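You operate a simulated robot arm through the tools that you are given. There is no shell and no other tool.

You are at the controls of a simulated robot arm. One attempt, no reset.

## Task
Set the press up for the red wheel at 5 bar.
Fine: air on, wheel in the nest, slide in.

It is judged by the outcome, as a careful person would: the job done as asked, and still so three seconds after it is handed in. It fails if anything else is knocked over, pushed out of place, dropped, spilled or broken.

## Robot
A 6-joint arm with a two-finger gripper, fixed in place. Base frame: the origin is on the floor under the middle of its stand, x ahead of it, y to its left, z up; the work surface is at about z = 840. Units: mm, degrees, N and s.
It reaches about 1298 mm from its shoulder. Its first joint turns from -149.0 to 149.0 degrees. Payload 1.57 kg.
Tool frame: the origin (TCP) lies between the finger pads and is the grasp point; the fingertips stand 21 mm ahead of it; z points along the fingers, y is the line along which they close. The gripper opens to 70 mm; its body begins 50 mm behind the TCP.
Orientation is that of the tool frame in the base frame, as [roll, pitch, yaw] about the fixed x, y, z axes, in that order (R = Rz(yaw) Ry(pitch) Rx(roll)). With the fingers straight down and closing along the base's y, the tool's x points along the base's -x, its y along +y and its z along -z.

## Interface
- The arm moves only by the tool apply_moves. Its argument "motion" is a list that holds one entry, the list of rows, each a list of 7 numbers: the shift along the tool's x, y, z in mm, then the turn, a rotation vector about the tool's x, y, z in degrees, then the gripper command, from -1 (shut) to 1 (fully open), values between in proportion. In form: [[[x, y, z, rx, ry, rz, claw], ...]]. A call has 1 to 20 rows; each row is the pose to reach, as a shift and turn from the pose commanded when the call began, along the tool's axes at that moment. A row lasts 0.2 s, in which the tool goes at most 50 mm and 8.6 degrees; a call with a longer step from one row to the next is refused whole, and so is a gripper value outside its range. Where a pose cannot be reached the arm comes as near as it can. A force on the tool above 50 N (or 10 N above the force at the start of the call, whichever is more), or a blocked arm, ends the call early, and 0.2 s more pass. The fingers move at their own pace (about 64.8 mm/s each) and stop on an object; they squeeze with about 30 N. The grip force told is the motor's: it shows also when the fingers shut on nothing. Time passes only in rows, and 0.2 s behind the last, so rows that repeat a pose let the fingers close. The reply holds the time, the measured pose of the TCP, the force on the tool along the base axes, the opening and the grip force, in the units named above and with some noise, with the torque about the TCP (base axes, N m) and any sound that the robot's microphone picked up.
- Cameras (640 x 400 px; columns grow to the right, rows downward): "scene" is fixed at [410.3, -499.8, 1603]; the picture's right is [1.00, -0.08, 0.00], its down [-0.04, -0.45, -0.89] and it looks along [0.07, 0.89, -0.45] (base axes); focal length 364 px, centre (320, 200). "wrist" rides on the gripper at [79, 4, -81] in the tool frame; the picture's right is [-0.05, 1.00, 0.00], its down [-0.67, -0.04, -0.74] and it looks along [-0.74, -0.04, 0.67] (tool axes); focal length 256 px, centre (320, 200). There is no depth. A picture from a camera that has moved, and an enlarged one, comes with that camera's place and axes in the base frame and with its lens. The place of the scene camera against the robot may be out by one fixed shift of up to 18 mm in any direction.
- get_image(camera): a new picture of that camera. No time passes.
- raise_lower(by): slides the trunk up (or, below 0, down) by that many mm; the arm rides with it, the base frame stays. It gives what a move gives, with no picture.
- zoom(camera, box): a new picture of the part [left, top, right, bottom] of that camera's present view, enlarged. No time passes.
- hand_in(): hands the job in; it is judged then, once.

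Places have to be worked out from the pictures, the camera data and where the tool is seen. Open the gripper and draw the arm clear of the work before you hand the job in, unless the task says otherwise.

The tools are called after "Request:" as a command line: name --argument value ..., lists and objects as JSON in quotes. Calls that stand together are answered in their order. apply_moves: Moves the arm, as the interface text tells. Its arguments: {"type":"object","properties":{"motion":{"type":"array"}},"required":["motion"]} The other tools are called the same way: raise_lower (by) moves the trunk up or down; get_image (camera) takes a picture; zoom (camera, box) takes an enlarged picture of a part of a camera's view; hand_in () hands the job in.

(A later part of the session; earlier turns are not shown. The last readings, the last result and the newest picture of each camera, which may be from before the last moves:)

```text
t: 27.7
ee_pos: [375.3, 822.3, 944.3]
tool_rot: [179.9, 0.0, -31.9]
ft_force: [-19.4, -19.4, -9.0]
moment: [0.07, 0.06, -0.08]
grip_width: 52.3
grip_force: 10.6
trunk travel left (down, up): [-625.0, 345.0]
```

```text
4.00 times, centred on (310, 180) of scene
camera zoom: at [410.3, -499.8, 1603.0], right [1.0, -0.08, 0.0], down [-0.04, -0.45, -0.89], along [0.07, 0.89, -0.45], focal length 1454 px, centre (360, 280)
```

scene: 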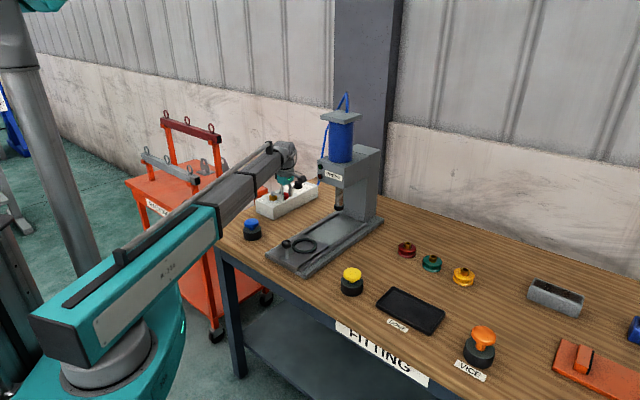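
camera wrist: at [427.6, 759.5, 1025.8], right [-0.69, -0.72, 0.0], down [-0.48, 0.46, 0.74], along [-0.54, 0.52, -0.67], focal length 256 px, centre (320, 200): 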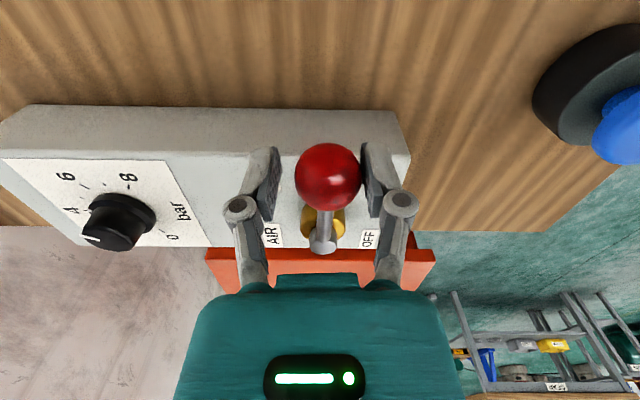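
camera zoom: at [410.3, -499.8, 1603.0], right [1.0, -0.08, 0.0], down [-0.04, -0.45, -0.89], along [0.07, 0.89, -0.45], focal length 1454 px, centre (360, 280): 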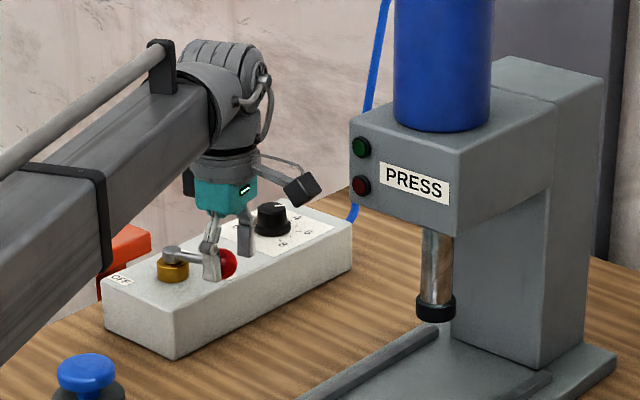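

The fingers were pushed open with ~27 N, so the lever is against its ON stop at ~315°. I back off along the tangent while opening fully, then raise clear.

Request:
apply_moves --motion '[[[0, 4, 0, 0, 0, 0, 0.5], [0, 9, 0, 0, 0, 0, 1], [0, 9, 0, 0, 0, 0, 1]]]'

Request:
zoom --camera "wrist" --box '[180, 90, 460, 290]'

```text
t: 28.5
ee_pos: [373.0, 817.9, 944.2]
tool_rot: [-180.0, 0.0, -32.0]
ft_force: [0.0, -0.5, 0.5]
moment: [0.02, 0.0, 0.0]
grip_width: 70.0
grip_force: 0.1
trunk travel left (down, up): [-625.0, 345.0]
```

```text
2.00 times, centred on (320, 190) of wrist
camera zoom: at [438.0, 770.5, 1025.8], right [-0.57, -0.82, 0.0], down [-0.55, 0.38, 0.74], along [-0.61, 0.43, -0.67], focal length 512 px, centre (320, 220)
```

zoom: 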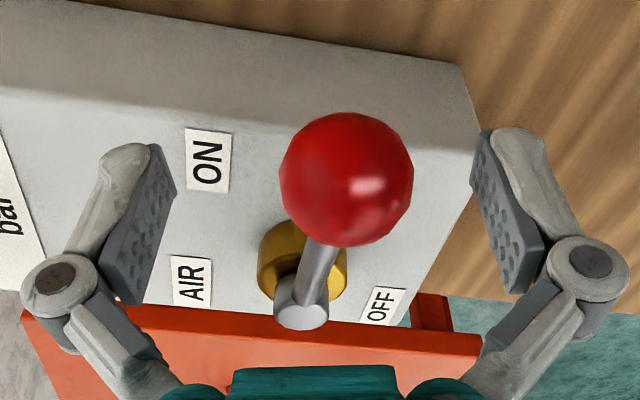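

The lever rests clear of both fingers at ON. I raise 80 mm and retreat inward toward (260, 560), since the press stands on the direct line to the wheels.

Request:
raise_lower --by 80

Request:
apply_moves --motion '[[[5.1, 34.8, 0, 0, 0, 7.1, 1], [10.2, 69.7, 0, 0, 0, 14.2, 1], [15.3, 104.5, 0, 0, 0, 21.3, 1], [20.5, 139.4, 0, 0, 0, 28.5, 1], [25.6, 174.2, 0, 0, 0, 35.6, 1], [30.7, 209, 0, 0, 0, 42.7, 1], [35.8, 243.9, 0, 0, 0, 49.8, 1], [40.9, 278.7, 0, 0, 0, 57, 1]]]'

Request:
get_image --camera "scene"

Request:
zoom --camera "scene" --box '[240, 150, 350, 230]'

Request:
get_image --camera "wrist"

```text
t: 29.7
ee_pos: [372.6, 817.8, 1024.0]
tool_rot: [-179.9, 0.0, -32.0]
ft_force: [0.4, -0.2, 0.3]
moment: [0.01, -0.01, 0.06]
grip_width: 70.0
grip_force: 0.0
trunk travel left (down, up): [-705.0, 265.0]
```

```text
t: 31.5
ee_pos: [259.7, 558.0, 1024.0]
tool_rot: [180.0, 0.1, -89.2]
ft_force: [-0.5, -0.5, 0.6]
moment: [-0.02, 0.02, -0.02]
grip_width: 70.0
grip_force: 0.1
trunk travel left (down, up): [-705.0, 265.0]
```

```text
taken
```

scene: 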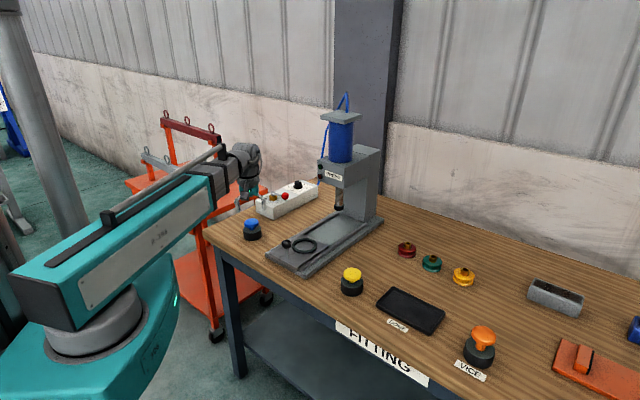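

```text
5.00 times, centred on (295, 190) of scene
camera zoom: at [410.3, -499.8, 1603.0], right [1.0, -0.08, 0.0], down [-0.04, -0.45, -0.89], along [0.07, 0.89, -0.45], focal length 1817 px, centre (445, 250)
```

zoom: 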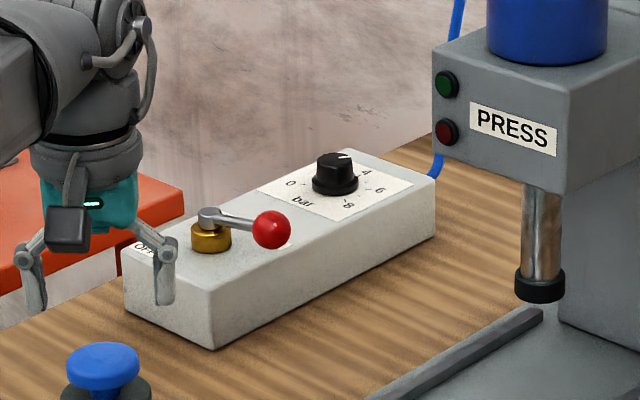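

```text
taken
camera wrist: at [257.0, 477.3, 1105.9], right [-1.0, 0.04, 0.0], down [0.03, 0.67, 0.74], along [0.03, 0.74, -0.67], focal length 256 px, centre (320, 200)
```

wrist: 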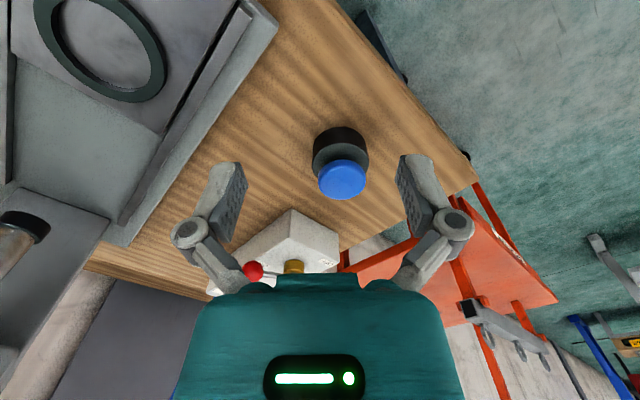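

The lever points to its ON side and the knob shows ~5. Next I sweep the arm in front of the press to about (600, 400), yaw 214°, so the wrist camera sees the wheels and tray.

Request:
apply_moves --motion '[[[18.1, -37.5, 0, 0, 0, 6.3, 1], [36.2, -75.1, 0, 0, 0, 12.6, 1], [54.2, -112.6, 0, 0, 0, 18.9, 1], [72.3, -150.1, 0, 0, 0, 25.2, 1], [90.4, -187.7, 0, 0, 0, 31.5, 1], [108.5, -225.2, 0, 0, 0, 37.9, 1], [126.5, -262.7, 0, 0, 0, 44.2, 1], [144.6, -300.3, 0, 0, 0, 50.5, 1], [162.7, -337.8, 0, 0, 0, 56.8, 1]]]'

Request:
get_image --camera "wrist"

Request:
get_image --camera "scene"

```text
t: 33.5
ee_pos: [599.0, 401.9, 1023.4]
tool_rot: [179.9, -0.1, -145.9]
ft_force: [0.4, -0.6, -0.4]
moment: [-0.01, 0.03, -0.03]
grip_width: 69.9
grip_force: 0.0
trunk travel left (down, up): [-705.0, 265.0]
```

```text
taken
camera wrist: at [532.4, 359.4, 1105.7], right [-0.52, 0.86, 0.0], down [0.57, 0.34, 0.74], along [0.64, 0.38, -0.67], focal length 256 px, centre (320, 200)
```

wrist: 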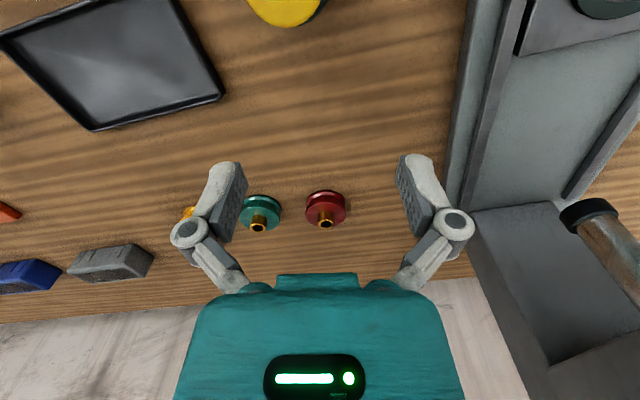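

```text
taken
```

scene: 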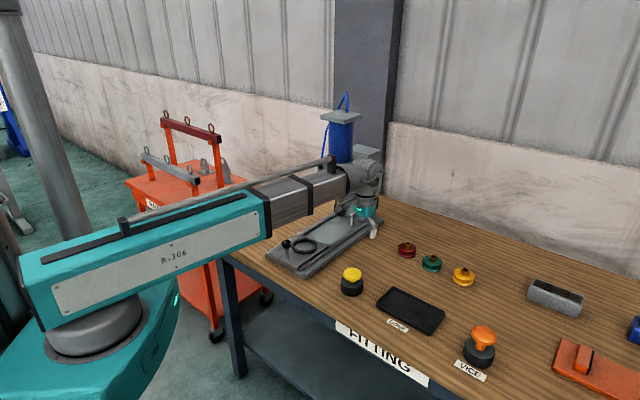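

I see the red, teal and yellow wheels ahead, the red one nearest the press. I zoom in to fix its position and shape.

Request:
zoom --camera "wrist" --box '[230, 170, 370, 250]'

Request:
zoom --camera "scene" --box '[390, 230, 480, 295]'

```text
4.57 times, centred on (300, 210) of wrist
camera zoom: at [532.4, 359.4, 1105.7], right [-0.52, 0.86, 0.0], down [0.57, 0.34, 0.74], along [0.64, 0.38, -0.67], focal length 1170 px, centre (411, 154)
```

zoom: 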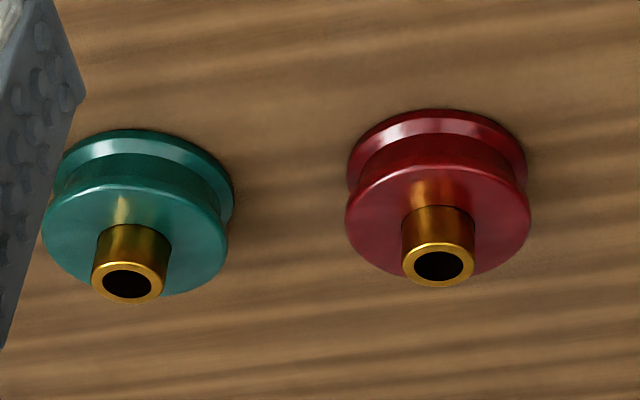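

```text
6.15 times, centred on (435, 262) of scene
camera zoom: at [410.3, -499.8, 1603.0], right [1.0, -0.08, 0.0], down [-0.04, -0.45, -0.89], along [0.07, 0.89, -0.45], focal length 2237 px, centre (-388, -185)
```

zoom: 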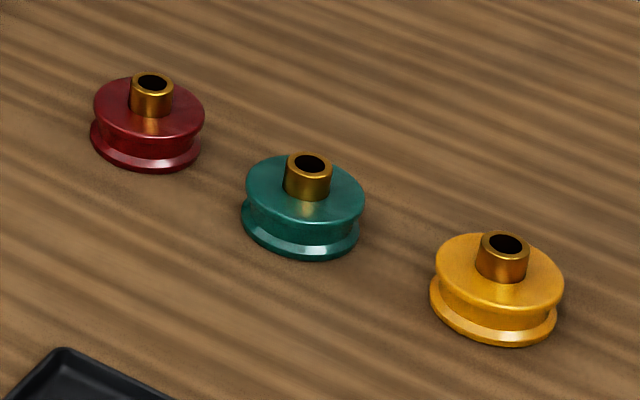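

The red wheel is ~Ø59 with its top face near z 870 and a Ø22 brass hub up to ~z 888, centred near (778, 516). I move above it at the present height for a precise look.

Request:
apply_moves --motion '[[[-42.4, -1.1, 0, 0, 0, 0, 1], [-84.9, -2.2, 0, 0, 0, 0, 1], [-127.3, -3.3, 0, 0, 0, 0, 1], [-169.8, -4.4, 0, 0, 0, 0, 1], [-212.2, -5.5, 0, 0, 0, 0, 0.26]]]'

Request:
get_image --camera "wrist"

Request:
get_image --camera "scene"

```text
t: 34.7
ee_pos: [780.1, 518.3, 1023.5]
tool_rot: [-180.0, 0.0, -145.8]
ft_force: [-0.8, 0.1, 1.0]
moment: [-0.01, 0.01, -0.01]
grip_width: 44.0
grip_force: 0.1
trunk travel left (down, up): [-705.0, 265.0]
```

```text
taken
camera wrist: at [711.5, 474.6, 1105.4], right [-0.52, 0.86, 0.0], down [0.57, 0.35, 0.74], along [0.64, 0.39, -0.67], focal length 256 px, centre (320, 200)
```

wrist: 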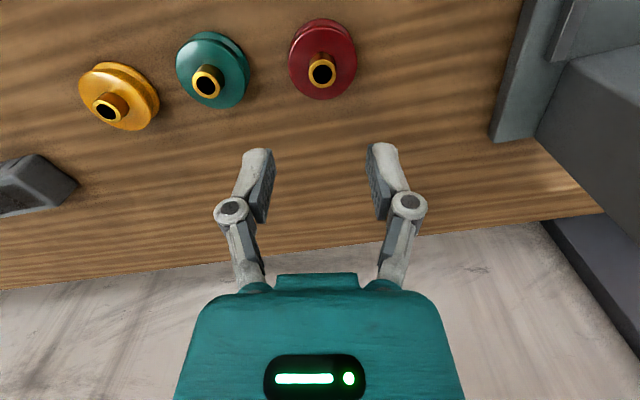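

```text
taken
```

scene: 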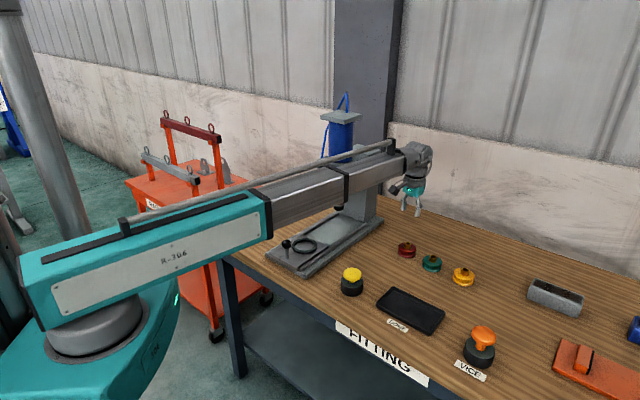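

The arm is clear of the press and the red wheel is seen almost from above. I zoom to refine its centre.

Request:
zoom --camera "wrist" --box '[260, 0, 400, 120]'

```text
3.33 times, centred on (330, 60) of wrist
camera zoom: at [711.5, 474.6, 1105.4], right [-0.52, 0.86, 0.0], down [0.57, 0.35, 0.74], along [0.64, 0.39, -0.67], focal length 853 px, centre (287, 667)
```

zoom: 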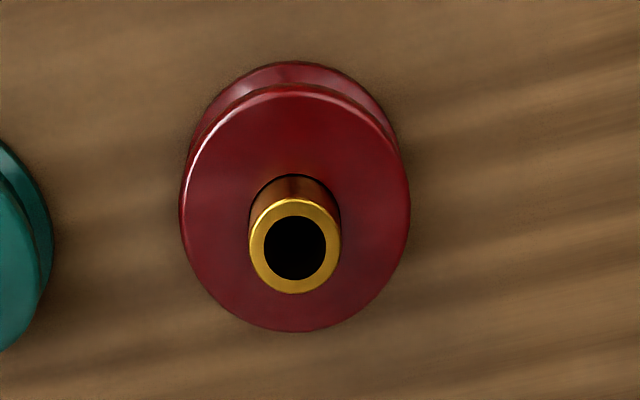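

Triangulated from two views, the hub is centred near (785, 521.5), about 8 mm beyond the TCP. I shift the tool −8 mm in x, +1.5 in y, and lower 80 mm (tips ≈ z 922, well above the hub top at ~883) for a check.

Request:
apply_moves --motion '[[[-8, 1.5, 0, 0, 0, 0, 0.26], [-8, 1.5, 0, 0, 0, 0, 0.26]]]'

Request:
raise_lower --by -80

Request:
get_image --camera "wrist"

Request:
zoom --camera "wrist" --box '[220, 60, 420, 220]'

```text
t: 35.3
ee_pos: [784.9, 522.1, 1024.8]
tool_rot: [180.0, 0.0, -145.8]
ft_force: [-0.1, -0.5, -0.7]
moment: [0.01, 0.0, -0.01]
grip_width: 44.2
grip_force: 0.1
trunk travel left (down, up): [-705.0, 265.0]
```

```text
t: 36.5
ee_pos: [783.5, 522.4, 943.9]
tool_rot: [179.9, -0.1, -145.8]
ft_force: [-0.7, 0.5, -0.2]
moment: [-0.04, -0.01, 0.0]
grip_width: 44.1
grip_force: 0.0
trunk travel left (down, up): [-625.0, 345.0]
```

```text
taken
camera wrist: at [716.4, 479.8, 1025.8], right [-0.52, 0.86, 0.0], down [0.57, 0.35, 0.74], along [0.64, 0.39, -0.67], focal length 256 px, centre (320, 200)
```

wrist: 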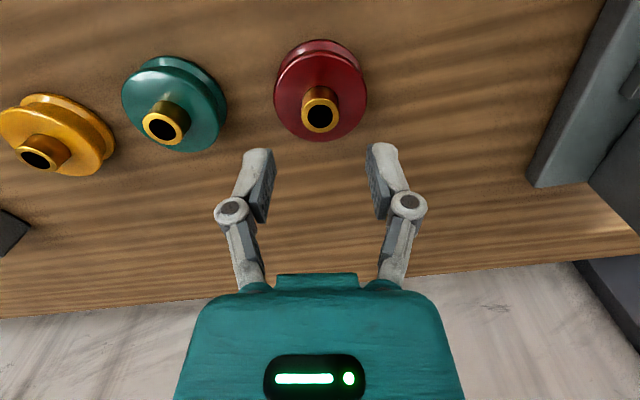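

```text
2.50 times, centred on (320, 140) of wrist
camera zoom: at [716.4, 479.8, 1025.8], right [-0.52, 0.86, 0.0], down [0.57, 0.35, 0.74], along [0.64, 0.39, -0.67], focal length 640 px, centre (320, 350)
```

zoom: 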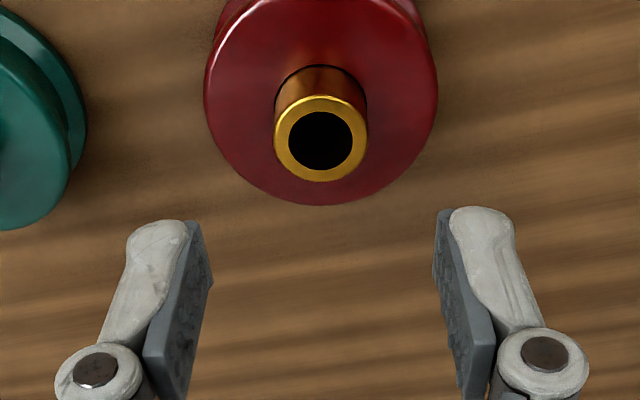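

The hub is laterally centred, ~2 mm further out; its top is at z≈882 and the wheel face at ≈865. I shift 1.5 mm outward and lower 50 mm (tips ≈ z 873), then check.

Request:
apply_moves --motion '[[[-1.8, 0, 0, 0, 0, 0, 0.26]]]'

Request:
raise_lower --by -50

Request:
zoom --camera "wrist" --box '[220, 100, 420, 260]'

```text
t: 36.9
ee_pos: [786.0, 523.8, 943.6]
tool_rot: [180.0, 0.0, -145.8]
ft_force: [0.1, -0.7, 0.8]
moment: [0.0, 0.02, 0.01]
grip_width: 44.0
grip_force: 0.1
trunk travel left (down, up): [-625.0, 345.0]
```

```text
t: 37.8
ee_pos: [784.9, 523.0, 894.2]
tool_rot: [-180.0, 0.0, -145.8]
ft_force: [0.6, -0.2, 0.4]
moment: [0.01, 0.0, -0.03]
grip_width: 44.4
grip_force: 0.1
trunk travel left (down, up): [-575.0, 395.0]
```

```text
2.50 times, centred on (320, 180) of wrist
camera zoom: at [717.8, 480.6, 975.8], right [-0.52, 0.86, 0.0], down [0.57, 0.35, 0.74], along [0.64, 0.39, -0.67], focal length 640 px, centre (320, 250)
```

zoom: 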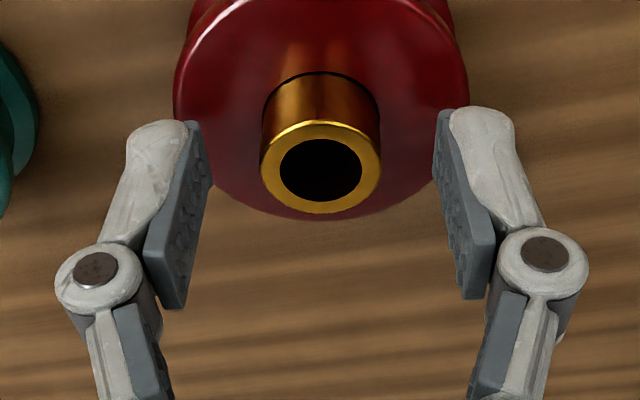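

The hub sits between the pads with room on both sides. I lower 3 mm more and close on the brass hub.

Request:
raise_lower --by -3

Request:
apply_moves --motion '[[[0, 0, 0, 0, 0, 0, -0.1], [0, 0, 0, 0, 0, 0, -0.5], [0, 0, 0, 0, 0, 0, -1], [0, 0, 0, 0, 0, 0, -1], [0, 0, 0, 0, 0, 0, -1]]]'

Request:
zoom --camera "wrist" --box '[220, 100, 420, 260]'

```text
t: 38.3
ee_pos: [785.5, 524.3, 889.5]
tool_rot: [-180.0, 0.0, -145.7]
ft_force: [0.6, -0.9, -0.6]
moment: [0.02, 0.0, -0.02]
grip_width: 44.5
grip_force: 0.1
trunk travel left (down, up): [-572.0, 398.0]
```

```text
t: 39.5
ee_pos: [785.4, 522.9, 890.4]
tool_rot: [180.0, 0.0, -145.8]
ft_force: [0.7, 0.5, 0.8]
moment: [0.01, 0.0, -0.05]
grip_width: 22.8
grip_force: 29.8
trunk travel left (down, up): [-572.0, 398.0]
```

```text
2.50 times, centred on (320, 180) of wrist
camera zoom: at [717.8, 480.7, 972.7], right [-0.52, 0.86, 0.0], down [0.57, 0.35, 0.74], along [0.64, 0.39, -0.67], focal length 640 px, centre (320, 250)
```

zoom: 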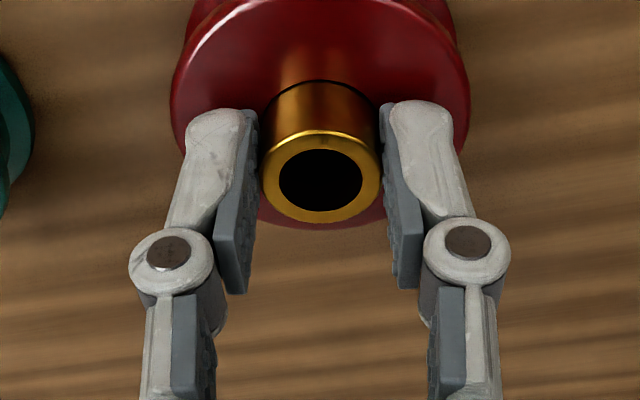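

Gripped at 22.8 mm with ~30 N. I lift 20 mm to check that the whole wheel comes up with the hub.

Request:
raise_lower --by 20

Request:
get_image --camera "wrist"

Request:
zoom --camera "scene" --box '[370, 180, 480, 270]'

```text
t: 40.2
ee_pos: [786.7, 523.5, 910.6]
tool_rot: [-180.0, 0.1, -145.8]
ft_force: [-0.5, -0.1, -5.9]
moment: [-0.02, -0.02, 0.0]
grip_width: 23.0
grip_force: 30.2
trunk travel left (down, up): [-592.0, 378.0]
```

```text
taken
camera wrist: at [718.3, 481.0, 992.2], right [-0.52, 0.86, 0.0], down [0.57, 0.35, 0.74], along [0.64, 0.39, -0.67], focal length 256 px, centre (320, 200)
```

wrist: 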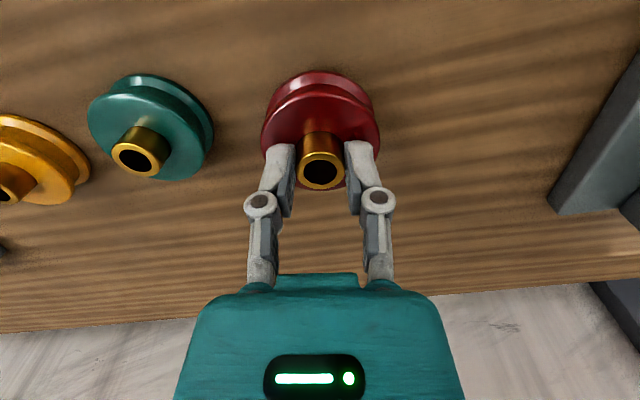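

```text
4.44 times, centred on (425, 225) of scene
camera zoom: at [410.3, -499.8, 1603.0], right [1.0, -0.08, 0.0], down [-0.04, -0.45, -0.89], along [0.07, 0.89, -0.45], focal length 1615 px, centre (-147, 89)
```

zoom: 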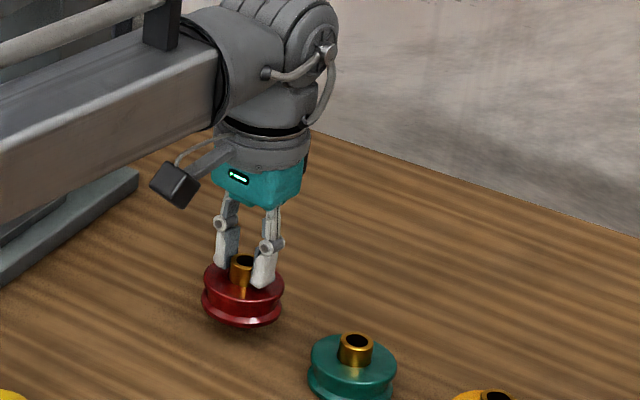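

The whole wheel lifted with the hub (weight ~6 N), bottom about 50 mm below TCP. I raise 100 mm and carry it in front of the press, staying >100 mm from the press head's near corner (~(570, 592)), to above the nest at about (443, 540) with yaw 225°.

Request:
raise_lower --by 100

Request:
apply_moves --motion '[[[37.8, -3.9, 0, 0, 0, 0, -1], [75.7, -7.8, 0, 0, 0, 0, -1], [113.5, -11.7, 0, 0, 0, 0, -1], [151.4, -15.6, 0, 0, 0, 0, -1], [189.2, -19.5, 0, 0, 0, 0, -1], [203.2, 18.2, 0, 0, 0, -1.8, -1], [217.3, 56, 0, 0, 0, -3.6, -1], [231.3, 93.7, 0, 0, 0, -5.4, -1], [245.4, 131.5, 0, 0, 0, -7.2, -1], [259.4, 169.2, 0, 0, 0, -9, -1], [273.5, 207, 0, 0, 0, -10.8, -1]]]'

Request:
get_image --camera "wrist"

Request:
get_image --camera "scene"

```text
t: 41.5
ee_pos: [787.1, 524.1, 1010.3]
tool_rot: [-180.0, 0.0, -145.8]
ft_force: [0.1, 0.2, -5.7]
moment: [0.02, 0.01, 0.02]
grip_width: 22.7
grip_force: 30.5
trunk travel left (down, up): [-692.0, 278.0]
```

```text
t: 43.9
ee_pos: [441.8, 539.8, 1010.6]
tool_rot: [-180.0, 0.1, -135.0]
ft_force: [0.0, 0.0, -5.4]
moment: [-0.01, 0.02, -0.04]
grip_width: 22.9
grip_force: 30.0
trunk travel left (down, up): [-692.0, 278.0]
```

```text
taken
camera wrist: at [382.8, 485.8, 1092.6], right [-0.67, 0.74, 0.0], down [0.5, 0.45, 0.74], along [0.55, 0.5, -0.67], focal length 256 px, centre (320, 200)
```

wrist: 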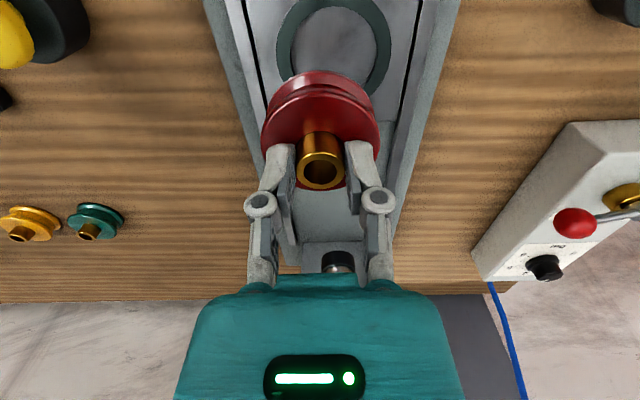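

```text
taken
```

scene: 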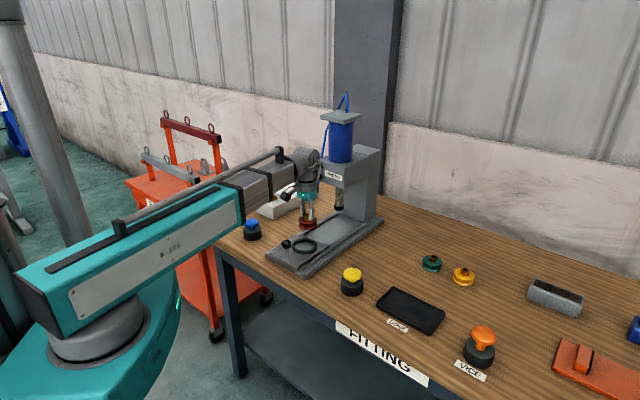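

I hold the wheel above the slide and can see the nest ring behind it. I zoom in to fix the ring's centre.

Request:
zoom --camera "wrist" --box '[220, 0, 440, 140]'

Request:
zoom --camera "scene" --box '[255, 210, 355, 285]'

```text
2.86 times, centred on (330, 70) of wrist
camera zoom: at [382.8, 485.8, 1092.6], right [-0.67, 0.74, 0.0], down [0.5, 0.45, 0.74], along [0.55, 0.5, -0.67], focal length 731 px, centre (291, 571)
```

zoom: 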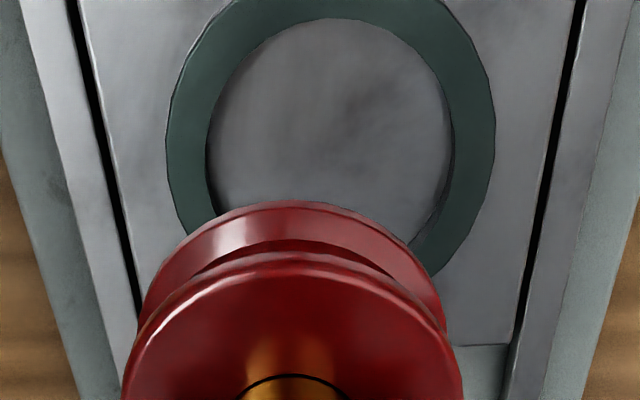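

```text
5.33 times, centred on (305, 248) of scene
camera zoom: at [410.3, -499.8, 1603.0], right [1.0, -0.08, 0.0], down [-0.04, -0.45, -0.89], along [0.07, 0.89, -0.45], focal length 1938 px, centre (400, -53)
```

zoom: 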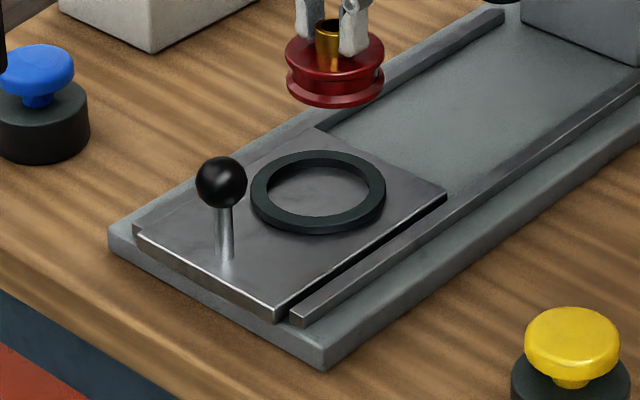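

The ring (inner Ø≈69, outer Ø≈93) solves to a centre near (431.5, 544.5), top at z≈871, from this view and the first one. I shift the wheel there (tool x +3, y +11) and lower 65 mm for a closer comparison.

Request:
apply_moves --motion '[[[1.5, 5.5, 0, 0, 0, 0, -1], [3, 11, 0, 0, 0, 0, -1], [3, 11, 0, 0, 0, 0, -1]]]'

Request:
raise_lower --by -60

Request:
get_image --camera "wrist"

Request:
zoom --camera "wrist" --box '[200, 0, 440, 200]'

Request:
zoom --camera "scene" --box '[255, 190, 375, 285]'

```text
t: 44.7
ee_pos: [432.3, 546.8, 1009.5]
tool_rot: [-180.0, 0.0, -135.1]
ft_force: [-0.2, -0.7, -5.4]
moment: [0.01, 0.03, 0.0]
grip_width: 22.8
grip_force: 29.6
trunk travel left (down, up): [-692.0, 278.0]
```

```text
t: 45.7
ee_pos: [432.3, 544.9, 950.3]
tool_rot: [-180.0, 0.0, -135.0]
ft_force: [-0.2, 0.0, -5.8]
moment: [-0.03, 0.03, -0.02]
grip_width: 22.8
grip_force: 30.0
trunk travel left (down, up): [-632.0, 338.0]
```

```text
taken
camera wrist: at [373.5, 491.7, 1032.6], right [-0.67, 0.74, 0.0], down [0.5, 0.45, 0.74], along [0.55, 0.5, -0.67], focal length 256 px, centre (320, 200)
```

wrist: 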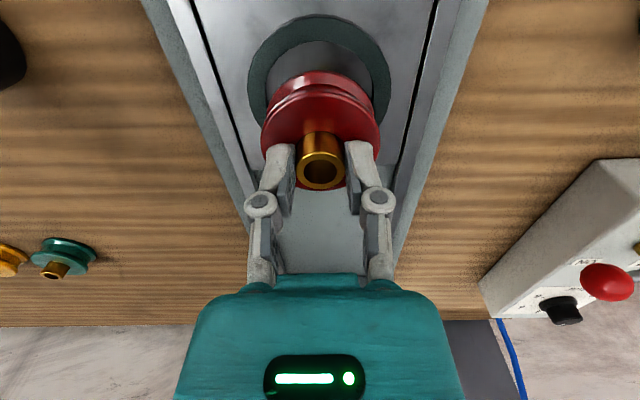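

```text
2.00 times, centred on (320, 100) of wrist
camera zoom: at [373.5, 491.7, 1032.6], right [-0.67, 0.74, 0.0], down [0.5, 0.45, 0.74], along [0.55, 0.5, -0.67], focal length 512 px, centre (320, 400)
```

zoom: 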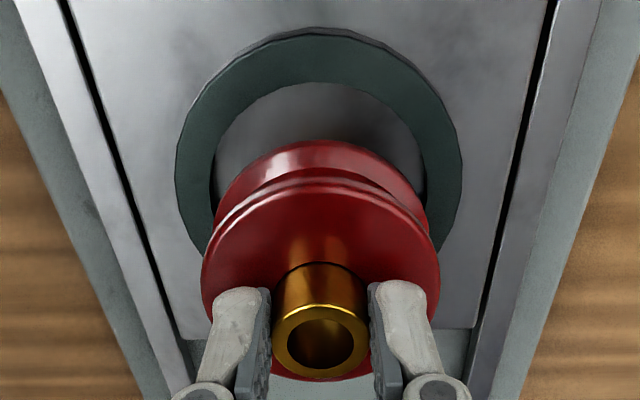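

```text
4.21 times, centred on (315, 238) of scene
camera zoom: at [410.3, -499.8, 1603.0], right [1.0, -0.08, 0.0], down [-0.04, -0.45, -0.89], along [0.07, 0.89, -0.45], focal length 1530 px, centre (341, 42)
```

zoom: 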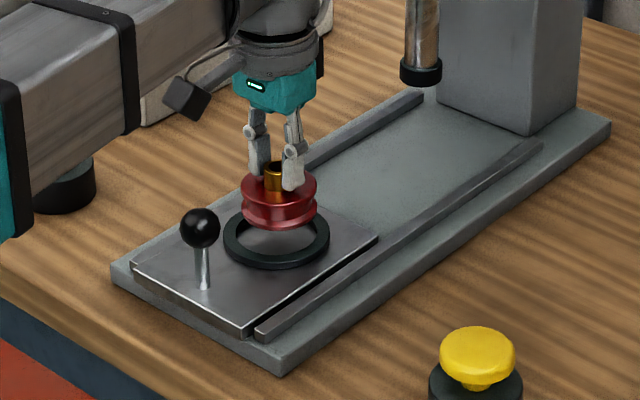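

The ring centre now lies within ~2 mm of the wheel axis (tool x −1.7, y −0.6), and clearance to the handle looks fine. I make that small shift and lower 28 mm, so the wheel bottom is just above the ring top.

Request:
apply_moves --motion '[[[-1.7, -0.6, 0, 0, 0, 0, -1], [-1.7, -0.6, 0, 0, 0, 0, -1]]]'

Request:
raise_lower --by -28

Request:
zoom --camera "wrist" --box '[200, 40, 440, 240]'

Request:
zoom --camera "scene" --box '[265, 200, 355, 270]'

```text
t: 46.3
ee_pos: [434.1, 547.9, 950.3]
tool_rot: [180.0, -0.1, -135.0]
ft_force: [-0.2, -0.6, -5.9]
moment: [0.01, 0.05, 0.01]
grip_width: 23.0
grip_force: 30.3
trunk travel left (down, up): [-632.0, 338.0]
```

```text
t: 47.0
ee_pos: [432.9, 545.4, 924.1]
tool_rot: [179.9, 0.0, -135.0]
ft_force: [-3.1, -1.1, 30.1]
moment: [0.33, -0.32, -0.06]
grip_width: 23.1
grip_force: 29.9
trunk travel left (down, up): [-604.0, 366.0]
```

```text
2.00 times, centred on (320, 140) of wrist
camera zoom: at [373.3, 490.9, 1006.6], right [-0.67, 0.74, 0.0], down [0.5, 0.45, 0.75], along [0.55, 0.5, -0.67], focal length 512 px, centre (320, 320)
```

zoom: 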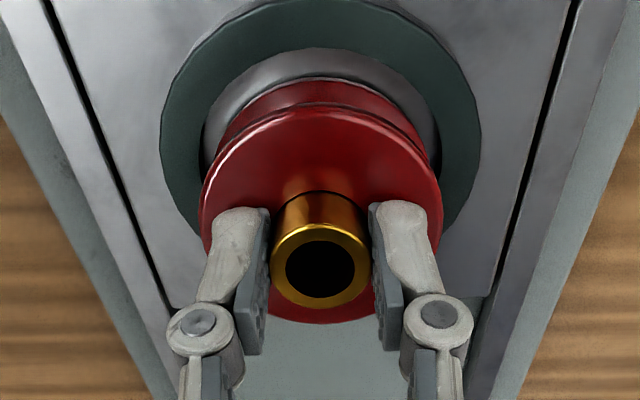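

```text
5.71 times, centred on (310, 235) of scene
camera zoom: at [410.3, -499.8, 1603.0], right [1.0, -0.08, 0.0], down [-0.04, -0.45, -0.89], along [0.07, 0.89, -0.45], focal length 2077 px, centre (377, 0)
```

zoom: 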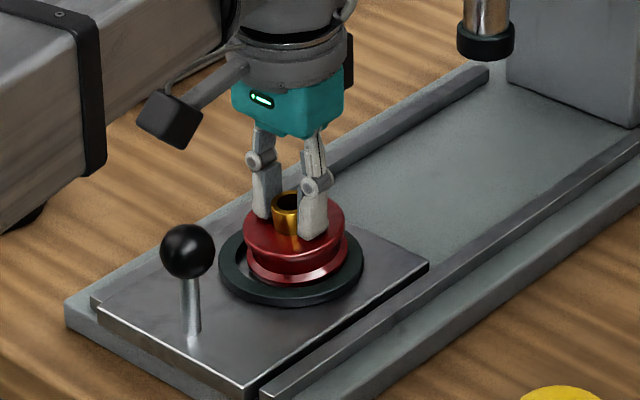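

Contact came ~10 mm earlier than I expected (30 N up, moment pointing to the far side), so the wheel may be resting on the ring's rim. I raise 6 mm to unload and look closely.

Request:
raise_lower --by 6

Request:
zoom --camera "scene" --box '[290, 220, 335, 260]'

Request:
zoom --camera "wrist" --box '[220, 20, 420, 180]'

```text
t: 47.6
ee_pos: [434.1, 547.2, 928.7]
tool_rot: [180.0, -0.1, -135.0]
ft_force: [0.6, -0.5, -4.9]
moment: [0.01, 0.06, 0.01]
grip_width: 22.8
grip_force: 30.6
trunk travel left (down, up): [-610.0, 360.0]
```

```text
10.00 times, centred on (312, 240) of scene
camera zoom: at [410.3, -499.8, 1603.0], right [1.0, -0.08, 0.0], down [-0.04, -0.45, -0.89], along [0.07, 0.89, -0.45], focal length 3635 px, centre (395, -200)
```

zoom: 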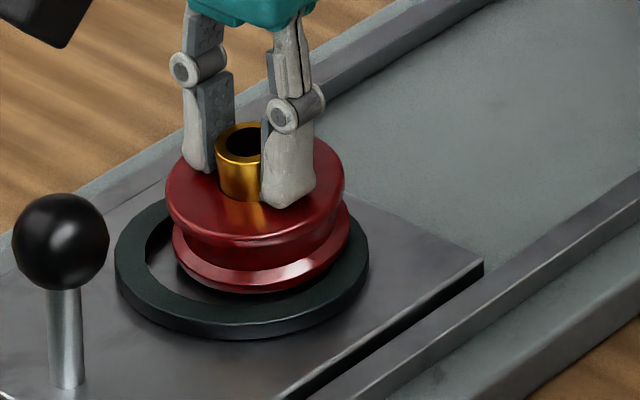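

```text
2.50 times, centred on (320, 100) of wrist
camera zoom: at [375.5, 493.1, 1010.1], right [-0.67, 0.74, 0.0], down [0.5, 0.45, 0.74], along [0.55, 0.5, -0.67], focal length 640 px, centre (320, 450)
```

zoom: 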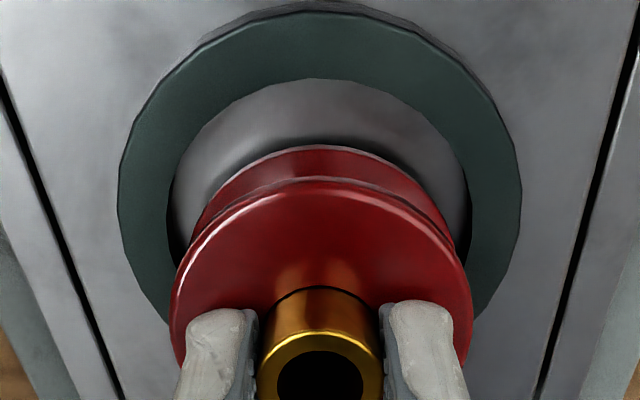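

Re-solving the ring from three views at different heights gives ring top z≈883, inner Ø≈64.4, centre ~6 mm toward the handle from my TCP; the far rim caught the wheel and tilted it ~8° in the grip. I raise 14 mm and shift 10.5 mm back toward the handle (tool +x), then re-measure.

Request:
raise_lower --by 14

Request:
apply_moves --motion '[[[5, 0, 0, 0, 0, 0, -1], [10.5, 0, 0, 0, 0, 0, -1], [10.5, 0, 0, 0, 0, 0, -1]]]'

Request:
zoom --camera "scene" --box '[290, 215, 335, 255]'

Request:
zoom --camera "wrist" --box '[200, 10, 440, 190]'

```text
t: 48.2
ee_pos: [433.4, 546.9, 943.2]
tool_rot: [-180.0, 0.0, -135.0]
ft_force: [0.4, 0.7, -5.2]
moment: [-0.01, 0.0, 0.02]
grip_width: 22.9
grip_force: 30.2
trunk travel left (down, up): [-624.0, 346.0]
```

```text
t: 49.0
ee_pos: [426.6, 539.1, 942.6]
tool_rot: [180.0, -0.1, -134.9]
ft_force: [-0.3, -0.3, -4.6]
moment: [-0.03, -0.01, 0.02]
grip_width: 22.6
grip_force: 29.8
trunk travel left (down, up): [-624.0, 346.0]
```

```text
10.00 times, centred on (312, 235) of scene
camera zoom: at [410.3, -499.8, 1603.0], right [1.0, -0.08, 0.0], down [-0.04, -0.45, -0.89], along [0.07, 0.89, -0.45], focal length 3635 px, centre (395, -150)
```

zoom: 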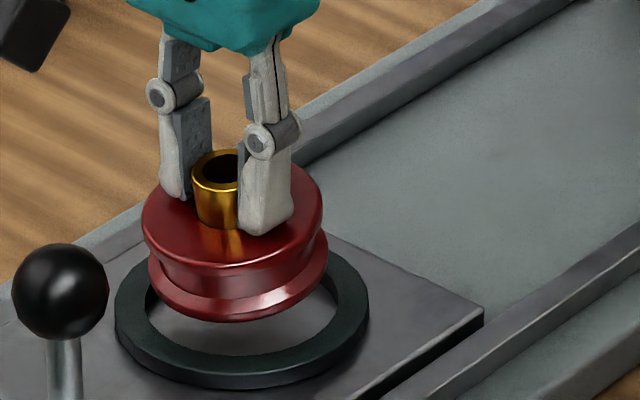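

```text
2.22 times, centred on (320, 100) of wrist
camera zoom: at [367.7, 485.5, 1024.6], right [-0.67, 0.74, 0.0], down [0.5, 0.45, 0.74], along [0.55, 0.5, -0.67], focal length 569 px, centre (320, 422)
```

zoom: 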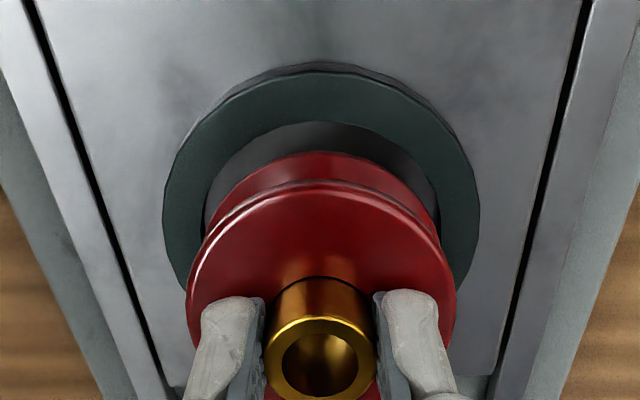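

The wheel's lower flange now sits centred over the ring in both views (within ~1–2 mm), with ~6° residual tilt that the plate should level. I lower 12 mm, then feel for contact in small steps.

Request:
raise_lower --by -12

Request:
raise_lower --by -3

Request:
zoom --camera "scene" --box '[290, 220, 335, 260]'

```text
t: 49.6
ee_pos: [426.7, 540.8, 930.8]
tool_rot: [179.9, 0.0, -134.9]
ft_force: [0.3, 0.0, -5.5]
moment: [-0.02, 0.02, -0.01]
grip_width: 23.0
grip_force: 29.5
trunk travel left (down, up): [-612.0, 358.0]
```

```text
t: 50.1
ee_pos: [427.5, 539.4, 928.3]
tool_rot: [179.9, 0.0, -135.0]
ft_force: [0.6, 0.1, -5.2]
moment: [-0.01, 0.04, -0.05]
grip_width: 22.8
grip_force: 30.2
trunk travel left (down, up): [-609.0, 361.0]
```

```text
10.00 times, centred on (312, 240) of scene
camera zoom: at [410.3, -499.8, 1603.0], right [1.0, -0.08, 0.0], down [-0.04, -0.45, -0.89], along [0.07, 0.89, -0.45], focal length 3635 px, centre (395, -200)
```

zoom: 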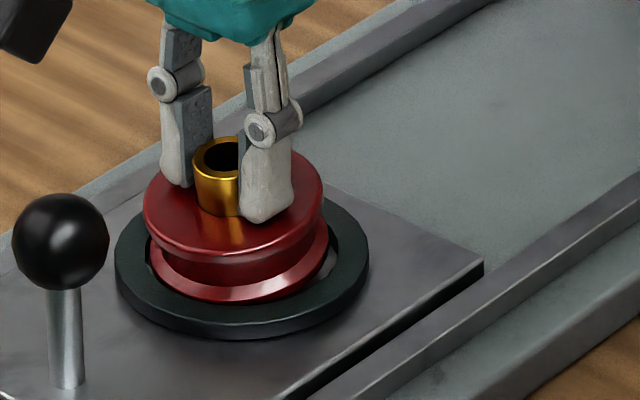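

The lower flange is now level with the ring top and centred in it (offset <1 mm), with no contact force. I continue down in 2 mm steps.

Request:
raise_lower --by -2

Request:
raise_lower --by -2

Request:
zoom --camera "scene" --box '[290, 220, 335, 260]'

```text
t: 50.6
ee_pos: [426.8, 540.3, 925.9]
tool_rot: [180.0, -0.1, -135.0]
ft_force: [0.9, 0.4, -3.9]
moment: [-0.05, 0.04, -0.03]
grip_width: 22.7
grip_force: 29.8
trunk travel left (down, up): [-607.0, 363.0]
```

```text
t: 51.2
ee_pos: [426.8, 540.6, 924.1]
tool_rot: [179.9, 0.1, -135.1]
ft_force: [5.1, 7.4, 21.9]
moment: [-0.22, 0.15, -0.03]
grip_width: 23.1
grip_force: 29.9
trunk travel left (down, up): [-605.0, 365.0]
```

```text
10.00 times, centred on (312, 240) of scene
camera zoom: at [410.3, -499.8, 1603.0], right [1.0, -0.08, 0.0], down [-0.04, -0.45, -0.89], along [0.07, 0.89, -0.45], focal length 3635 px, centre (395, -200)
```

zoom: 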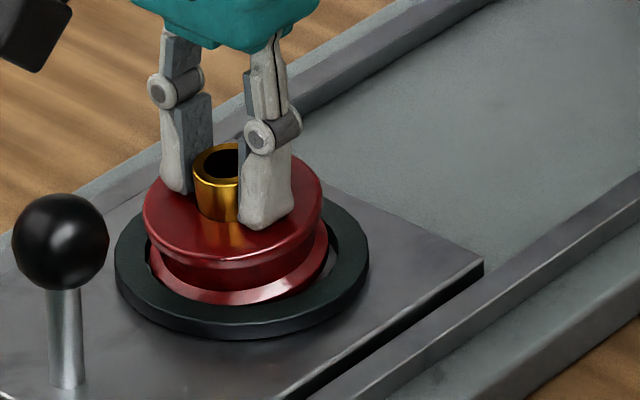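

Contact is now on the handle side (moment reversed, 27 N) and the ring pushes the wheel away from the handle, as expected while levelling. I ease the tool 2.5 mm forward (−x tool) to let it level, then read.

Request:
apply_moves --motion '[[[-1.2, 0, 0, 0, 0, 0, -1], [-2.5, 0, 0, 0, 0, 0, -1]]]'

Request:
raise_lower --by -1.5

Request:
zoom --camera "scene" --box '[290, 220, 335, 260]'

```text
t: 51.8
ee_pos: [427.0, 540.5, 925.2]
tool_rot: [180.0, 0.0, -135.1]
ft_force: [-1.5, -0.8, 17.9]
moment: [-0.54, 0.47, -0.04]
grip_width: 22.9
grip_force: 30.0
trunk travel left (down, up): [-605.0, 365.0]
```

```text
t: 52.3
ee_pos: [427.0, 540.6, 922.9]
tool_rot: [-180.0, 0.0, -135.0]
ft_force: [0.7, 1.5, 19.0]
moment: [-0.41, 0.42, -0.09]
grip_width: 22.8
grip_force: 29.8
trunk travel left (down, up): [-604.0, 366.0]
```

```text
10.00 times, centred on (312, 240) of scene
camera zoom: at [410.3, -499.8, 1603.0], right [1.0, -0.08, 0.0], down [-0.04, -0.45, -0.89], along [0.07, 0.89, -0.45], focal length 3635 px, centre (395, -200)
```

zoom: 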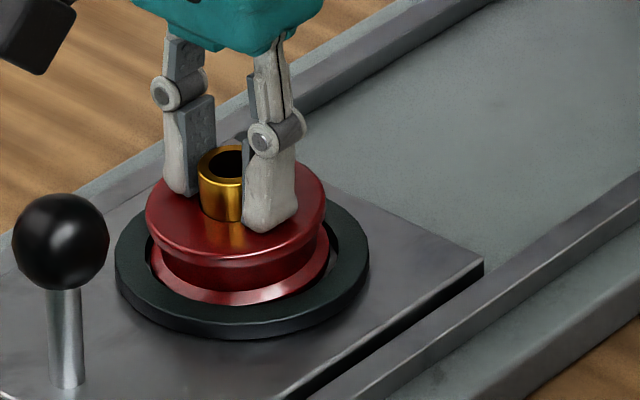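

The tilt is shrinking (upper/lower centres differ less) and force is ~19 N. I continue with another 2 mm forward and 1.5 mm down.

Request:
apply_moves --motion '[[[-1, 0, 0, 0, 0, 0, -1], [-2, 0, 0, 0, 0, 0, -1]]]'

Request:
raise_lower --by -1.5

Request:
zoom --camera "scene" --box '[290, 220, 335, 260]'

Request:
zoom --camera "wrist" --box '[200, 10, 440, 210]'

```text
t: 52.9
ee_pos: [429.3, 542.6, 922.7]
tool_rot: [-180.0, 0.0, -135.0]
ft_force: [-2.6, -3.2, 9.8]
moment: [-0.49, 0.45, 0.0]
grip_width: 22.8
grip_force: 29.9
trunk travel left (down, up): [-604.0, 366.0]
```

```text
t: 53.4
ee_pos: [428.7, 543.3, 921.7]
tool_rot: [-180.0, 0.1, -134.9]
ft_force: [-1.2, -0.5, 17.0]
moment: [-0.45, 0.49, -0.04]
grip_width: 23.0
grip_force: 29.9
trunk travel left (down, up): [-602.0, 368.0]
```

```text
10.00 times, centred on (312, 240) of scene
camera zoom: at [410.3, -499.8, 1603.0], right [1.0, -0.08, 0.0], down [-0.04, -0.45, -0.89], along [0.07, 0.89, -0.45], focal length 3635 px, centre (395, -200)
```

zoom: 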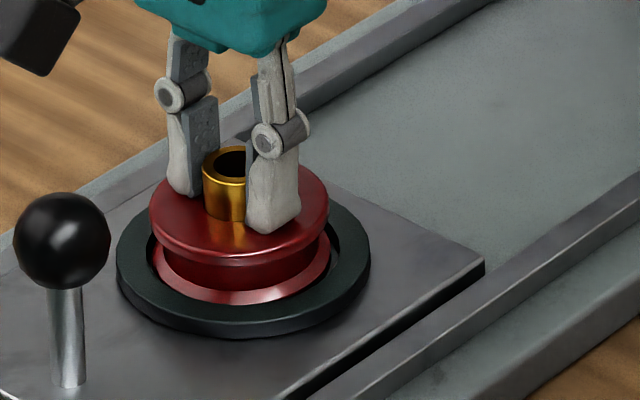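

```text
2.00 times, centred on (320, 110) of wrist
camera zoom: at [369.9, 487.9, 1003.4], right [-0.67, 0.74, 0.0], down [0.5, 0.45, 0.75], along [0.55, 0.5, -0.67], focal length 512 px, centre (320, 380)
```

zoom: 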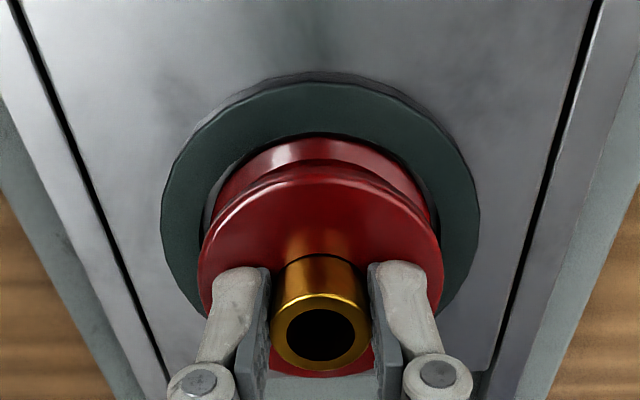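

The wheel is nearly level (≈2°) and inside the ring on both views. I unload 1 mm and open the fingers slowly to let it settle on the plate.

Request:
raise_lower --by 1

Request:
apply_moves --motion '[[[0, 0, 0, 0, 0, 0, -0.3], [0, 0, 0, 0, 0, 0, -0.2], [0, 0, 0, 0, 0, 0, 0], [0, 0, 0, 0, 0, 0, 0.26], [0, 0, 0, 0, 0, 0, 0.26]]]'

Request:
zoom --camera "scene" --box '[290, 220, 335, 260]'

Request:
zoom --camera "wrist" --box '[200, 10, 440, 210]'

```text
t: 53.9
ee_pos: [429.9, 542.4, 922.4]
tool_rot: [180.0, -0.1, -135.0]
ft_force: [-1.8, -0.3, 0.6]
moment: [-0.24, 0.18, -0.02]
grip_width: 22.8
grip_force: 30.3
trunk travel left (down, up): [-603.0, 367.0]
```

```text
t: 55.1
ee_pos: [428.9, 543.7, 921.8]
tool_rot: [179.9, 0.0, -135.0]
ft_force: [0.9, 0.8, 0.0]
moment: [0.0, 0.0, 0.0]
grip_width: 43.8
grip_force: 0.1
trunk travel left (down, up): [-603.0, 367.0]
```

```text
10.00 times, centred on (312, 240) of scene
camera zoom: at [410.3, -499.8, 1603.0], right [1.0, -0.08, 0.0], down [-0.04, -0.45, -0.89], along [0.07, 0.89, -0.45], focal length 3635 px, centre (395, -200)
```

zoom: 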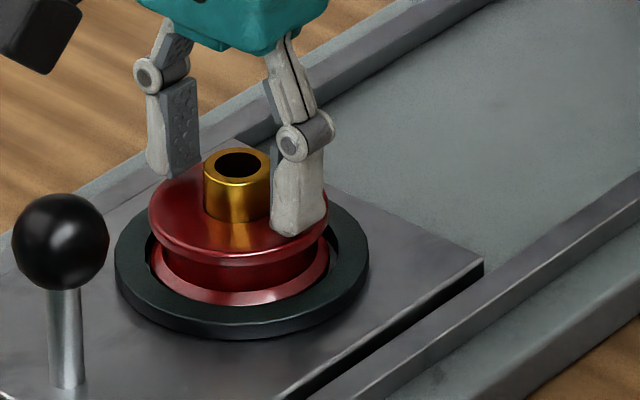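

```text
2.00 times, centred on (320, 110) of wrist
camera zoom: at [370.5, 488.5, 1003.8], right [-0.67, 0.74, 0.0], down [0.5, 0.45, 0.74], along [0.55, 0.5, -0.67], focal length 512 px, centre (320, 380)
```

zoom: 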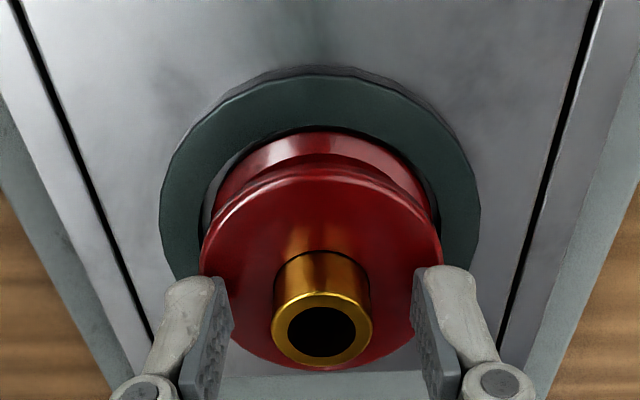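

The wheel has settled level inside the ring and the fingers are free. I raise 85 mm, then back off along the slide axis to behind the handle (~(311, 423)) while turning the fingers in line with the slide (yaw ≈135.6°), fully open.

Request:
raise_lower --by 85

Request:
apply_moves --motion '[[[15.2, 0, 0, 0, 0, 8.1, 0.26], [30.3, 0, 0, 0, 0, 16.3, 0.5], [45.5, 0, 0, 0, 0, 24.4, 1], [60.6, 0, 0, 0, 0, 32.5, 1], [75.8, 0, 0, 0, 0, 40.6, 1], [90.9, 0, 0, 0, 0, 48.8, 1], [106.1, 0, 0, 0, 0, 56.9, 1], [121.2, 0, 0, 0, 0, 65, 1], [136.4, 0, 0, 0, 0, 73.1, 1], [151.5, 0, 0, 0, 0, 81.3, 1], [166.7, 0, 0, 0, 0, 89.4, 1]]]'

Request:
get_image --camera "wrist"

Request:
get_image --camera "scene"

```text
t: 56.3
ee_pos: [430.0, 543.6, 1006.5]
tool_rot: [180.0, 0.0, -135.0]
ft_force: [-0.1, 0.2, 0.5]
moment: [-0.05, -0.02, 0.04]
grip_width: 44.2
grip_force: 0.0
trunk travel left (down, up): [-688.0, 282.0]
```

```text
t: 58.7
ee_pos: [311.6, 425.2, 1006.5]
tool_rot: [179.9, 0.0, 135.4]
ft_force: [0.5, -0.8, -0.3]
moment: [0.01, -0.01, -0.01]
grip_width: 69.8
grip_force: 0.0
trunk travel left (down, up): [-688.0, 282.0]
```

```text
taken
camera wrist: at [258.0, 482.1, 1088.8], right [0.74, 0.67, 0.0], down [0.45, -0.49, 0.74], along [0.5, -0.55, -0.67], focal length 256 px, centre (320, 200)
```

wrist: 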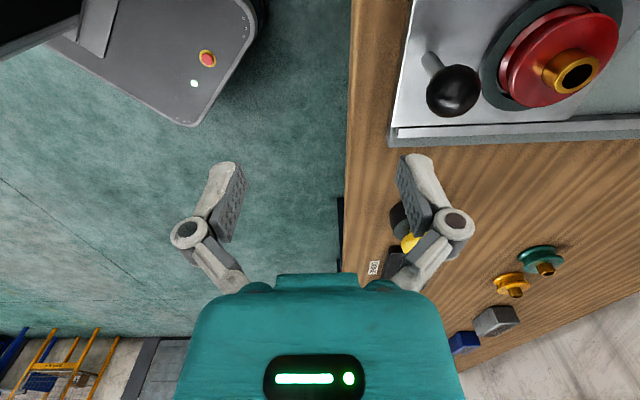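

```text
taken
```

scene: 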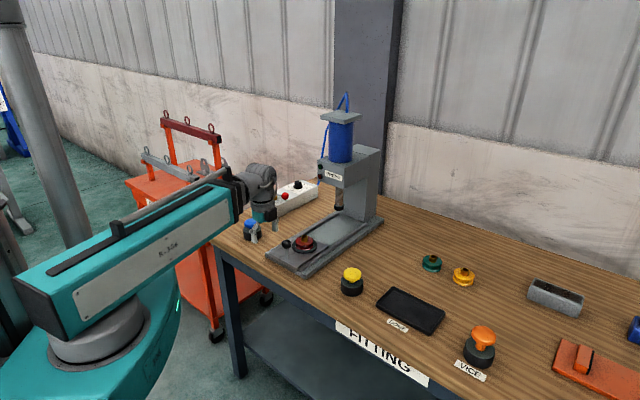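

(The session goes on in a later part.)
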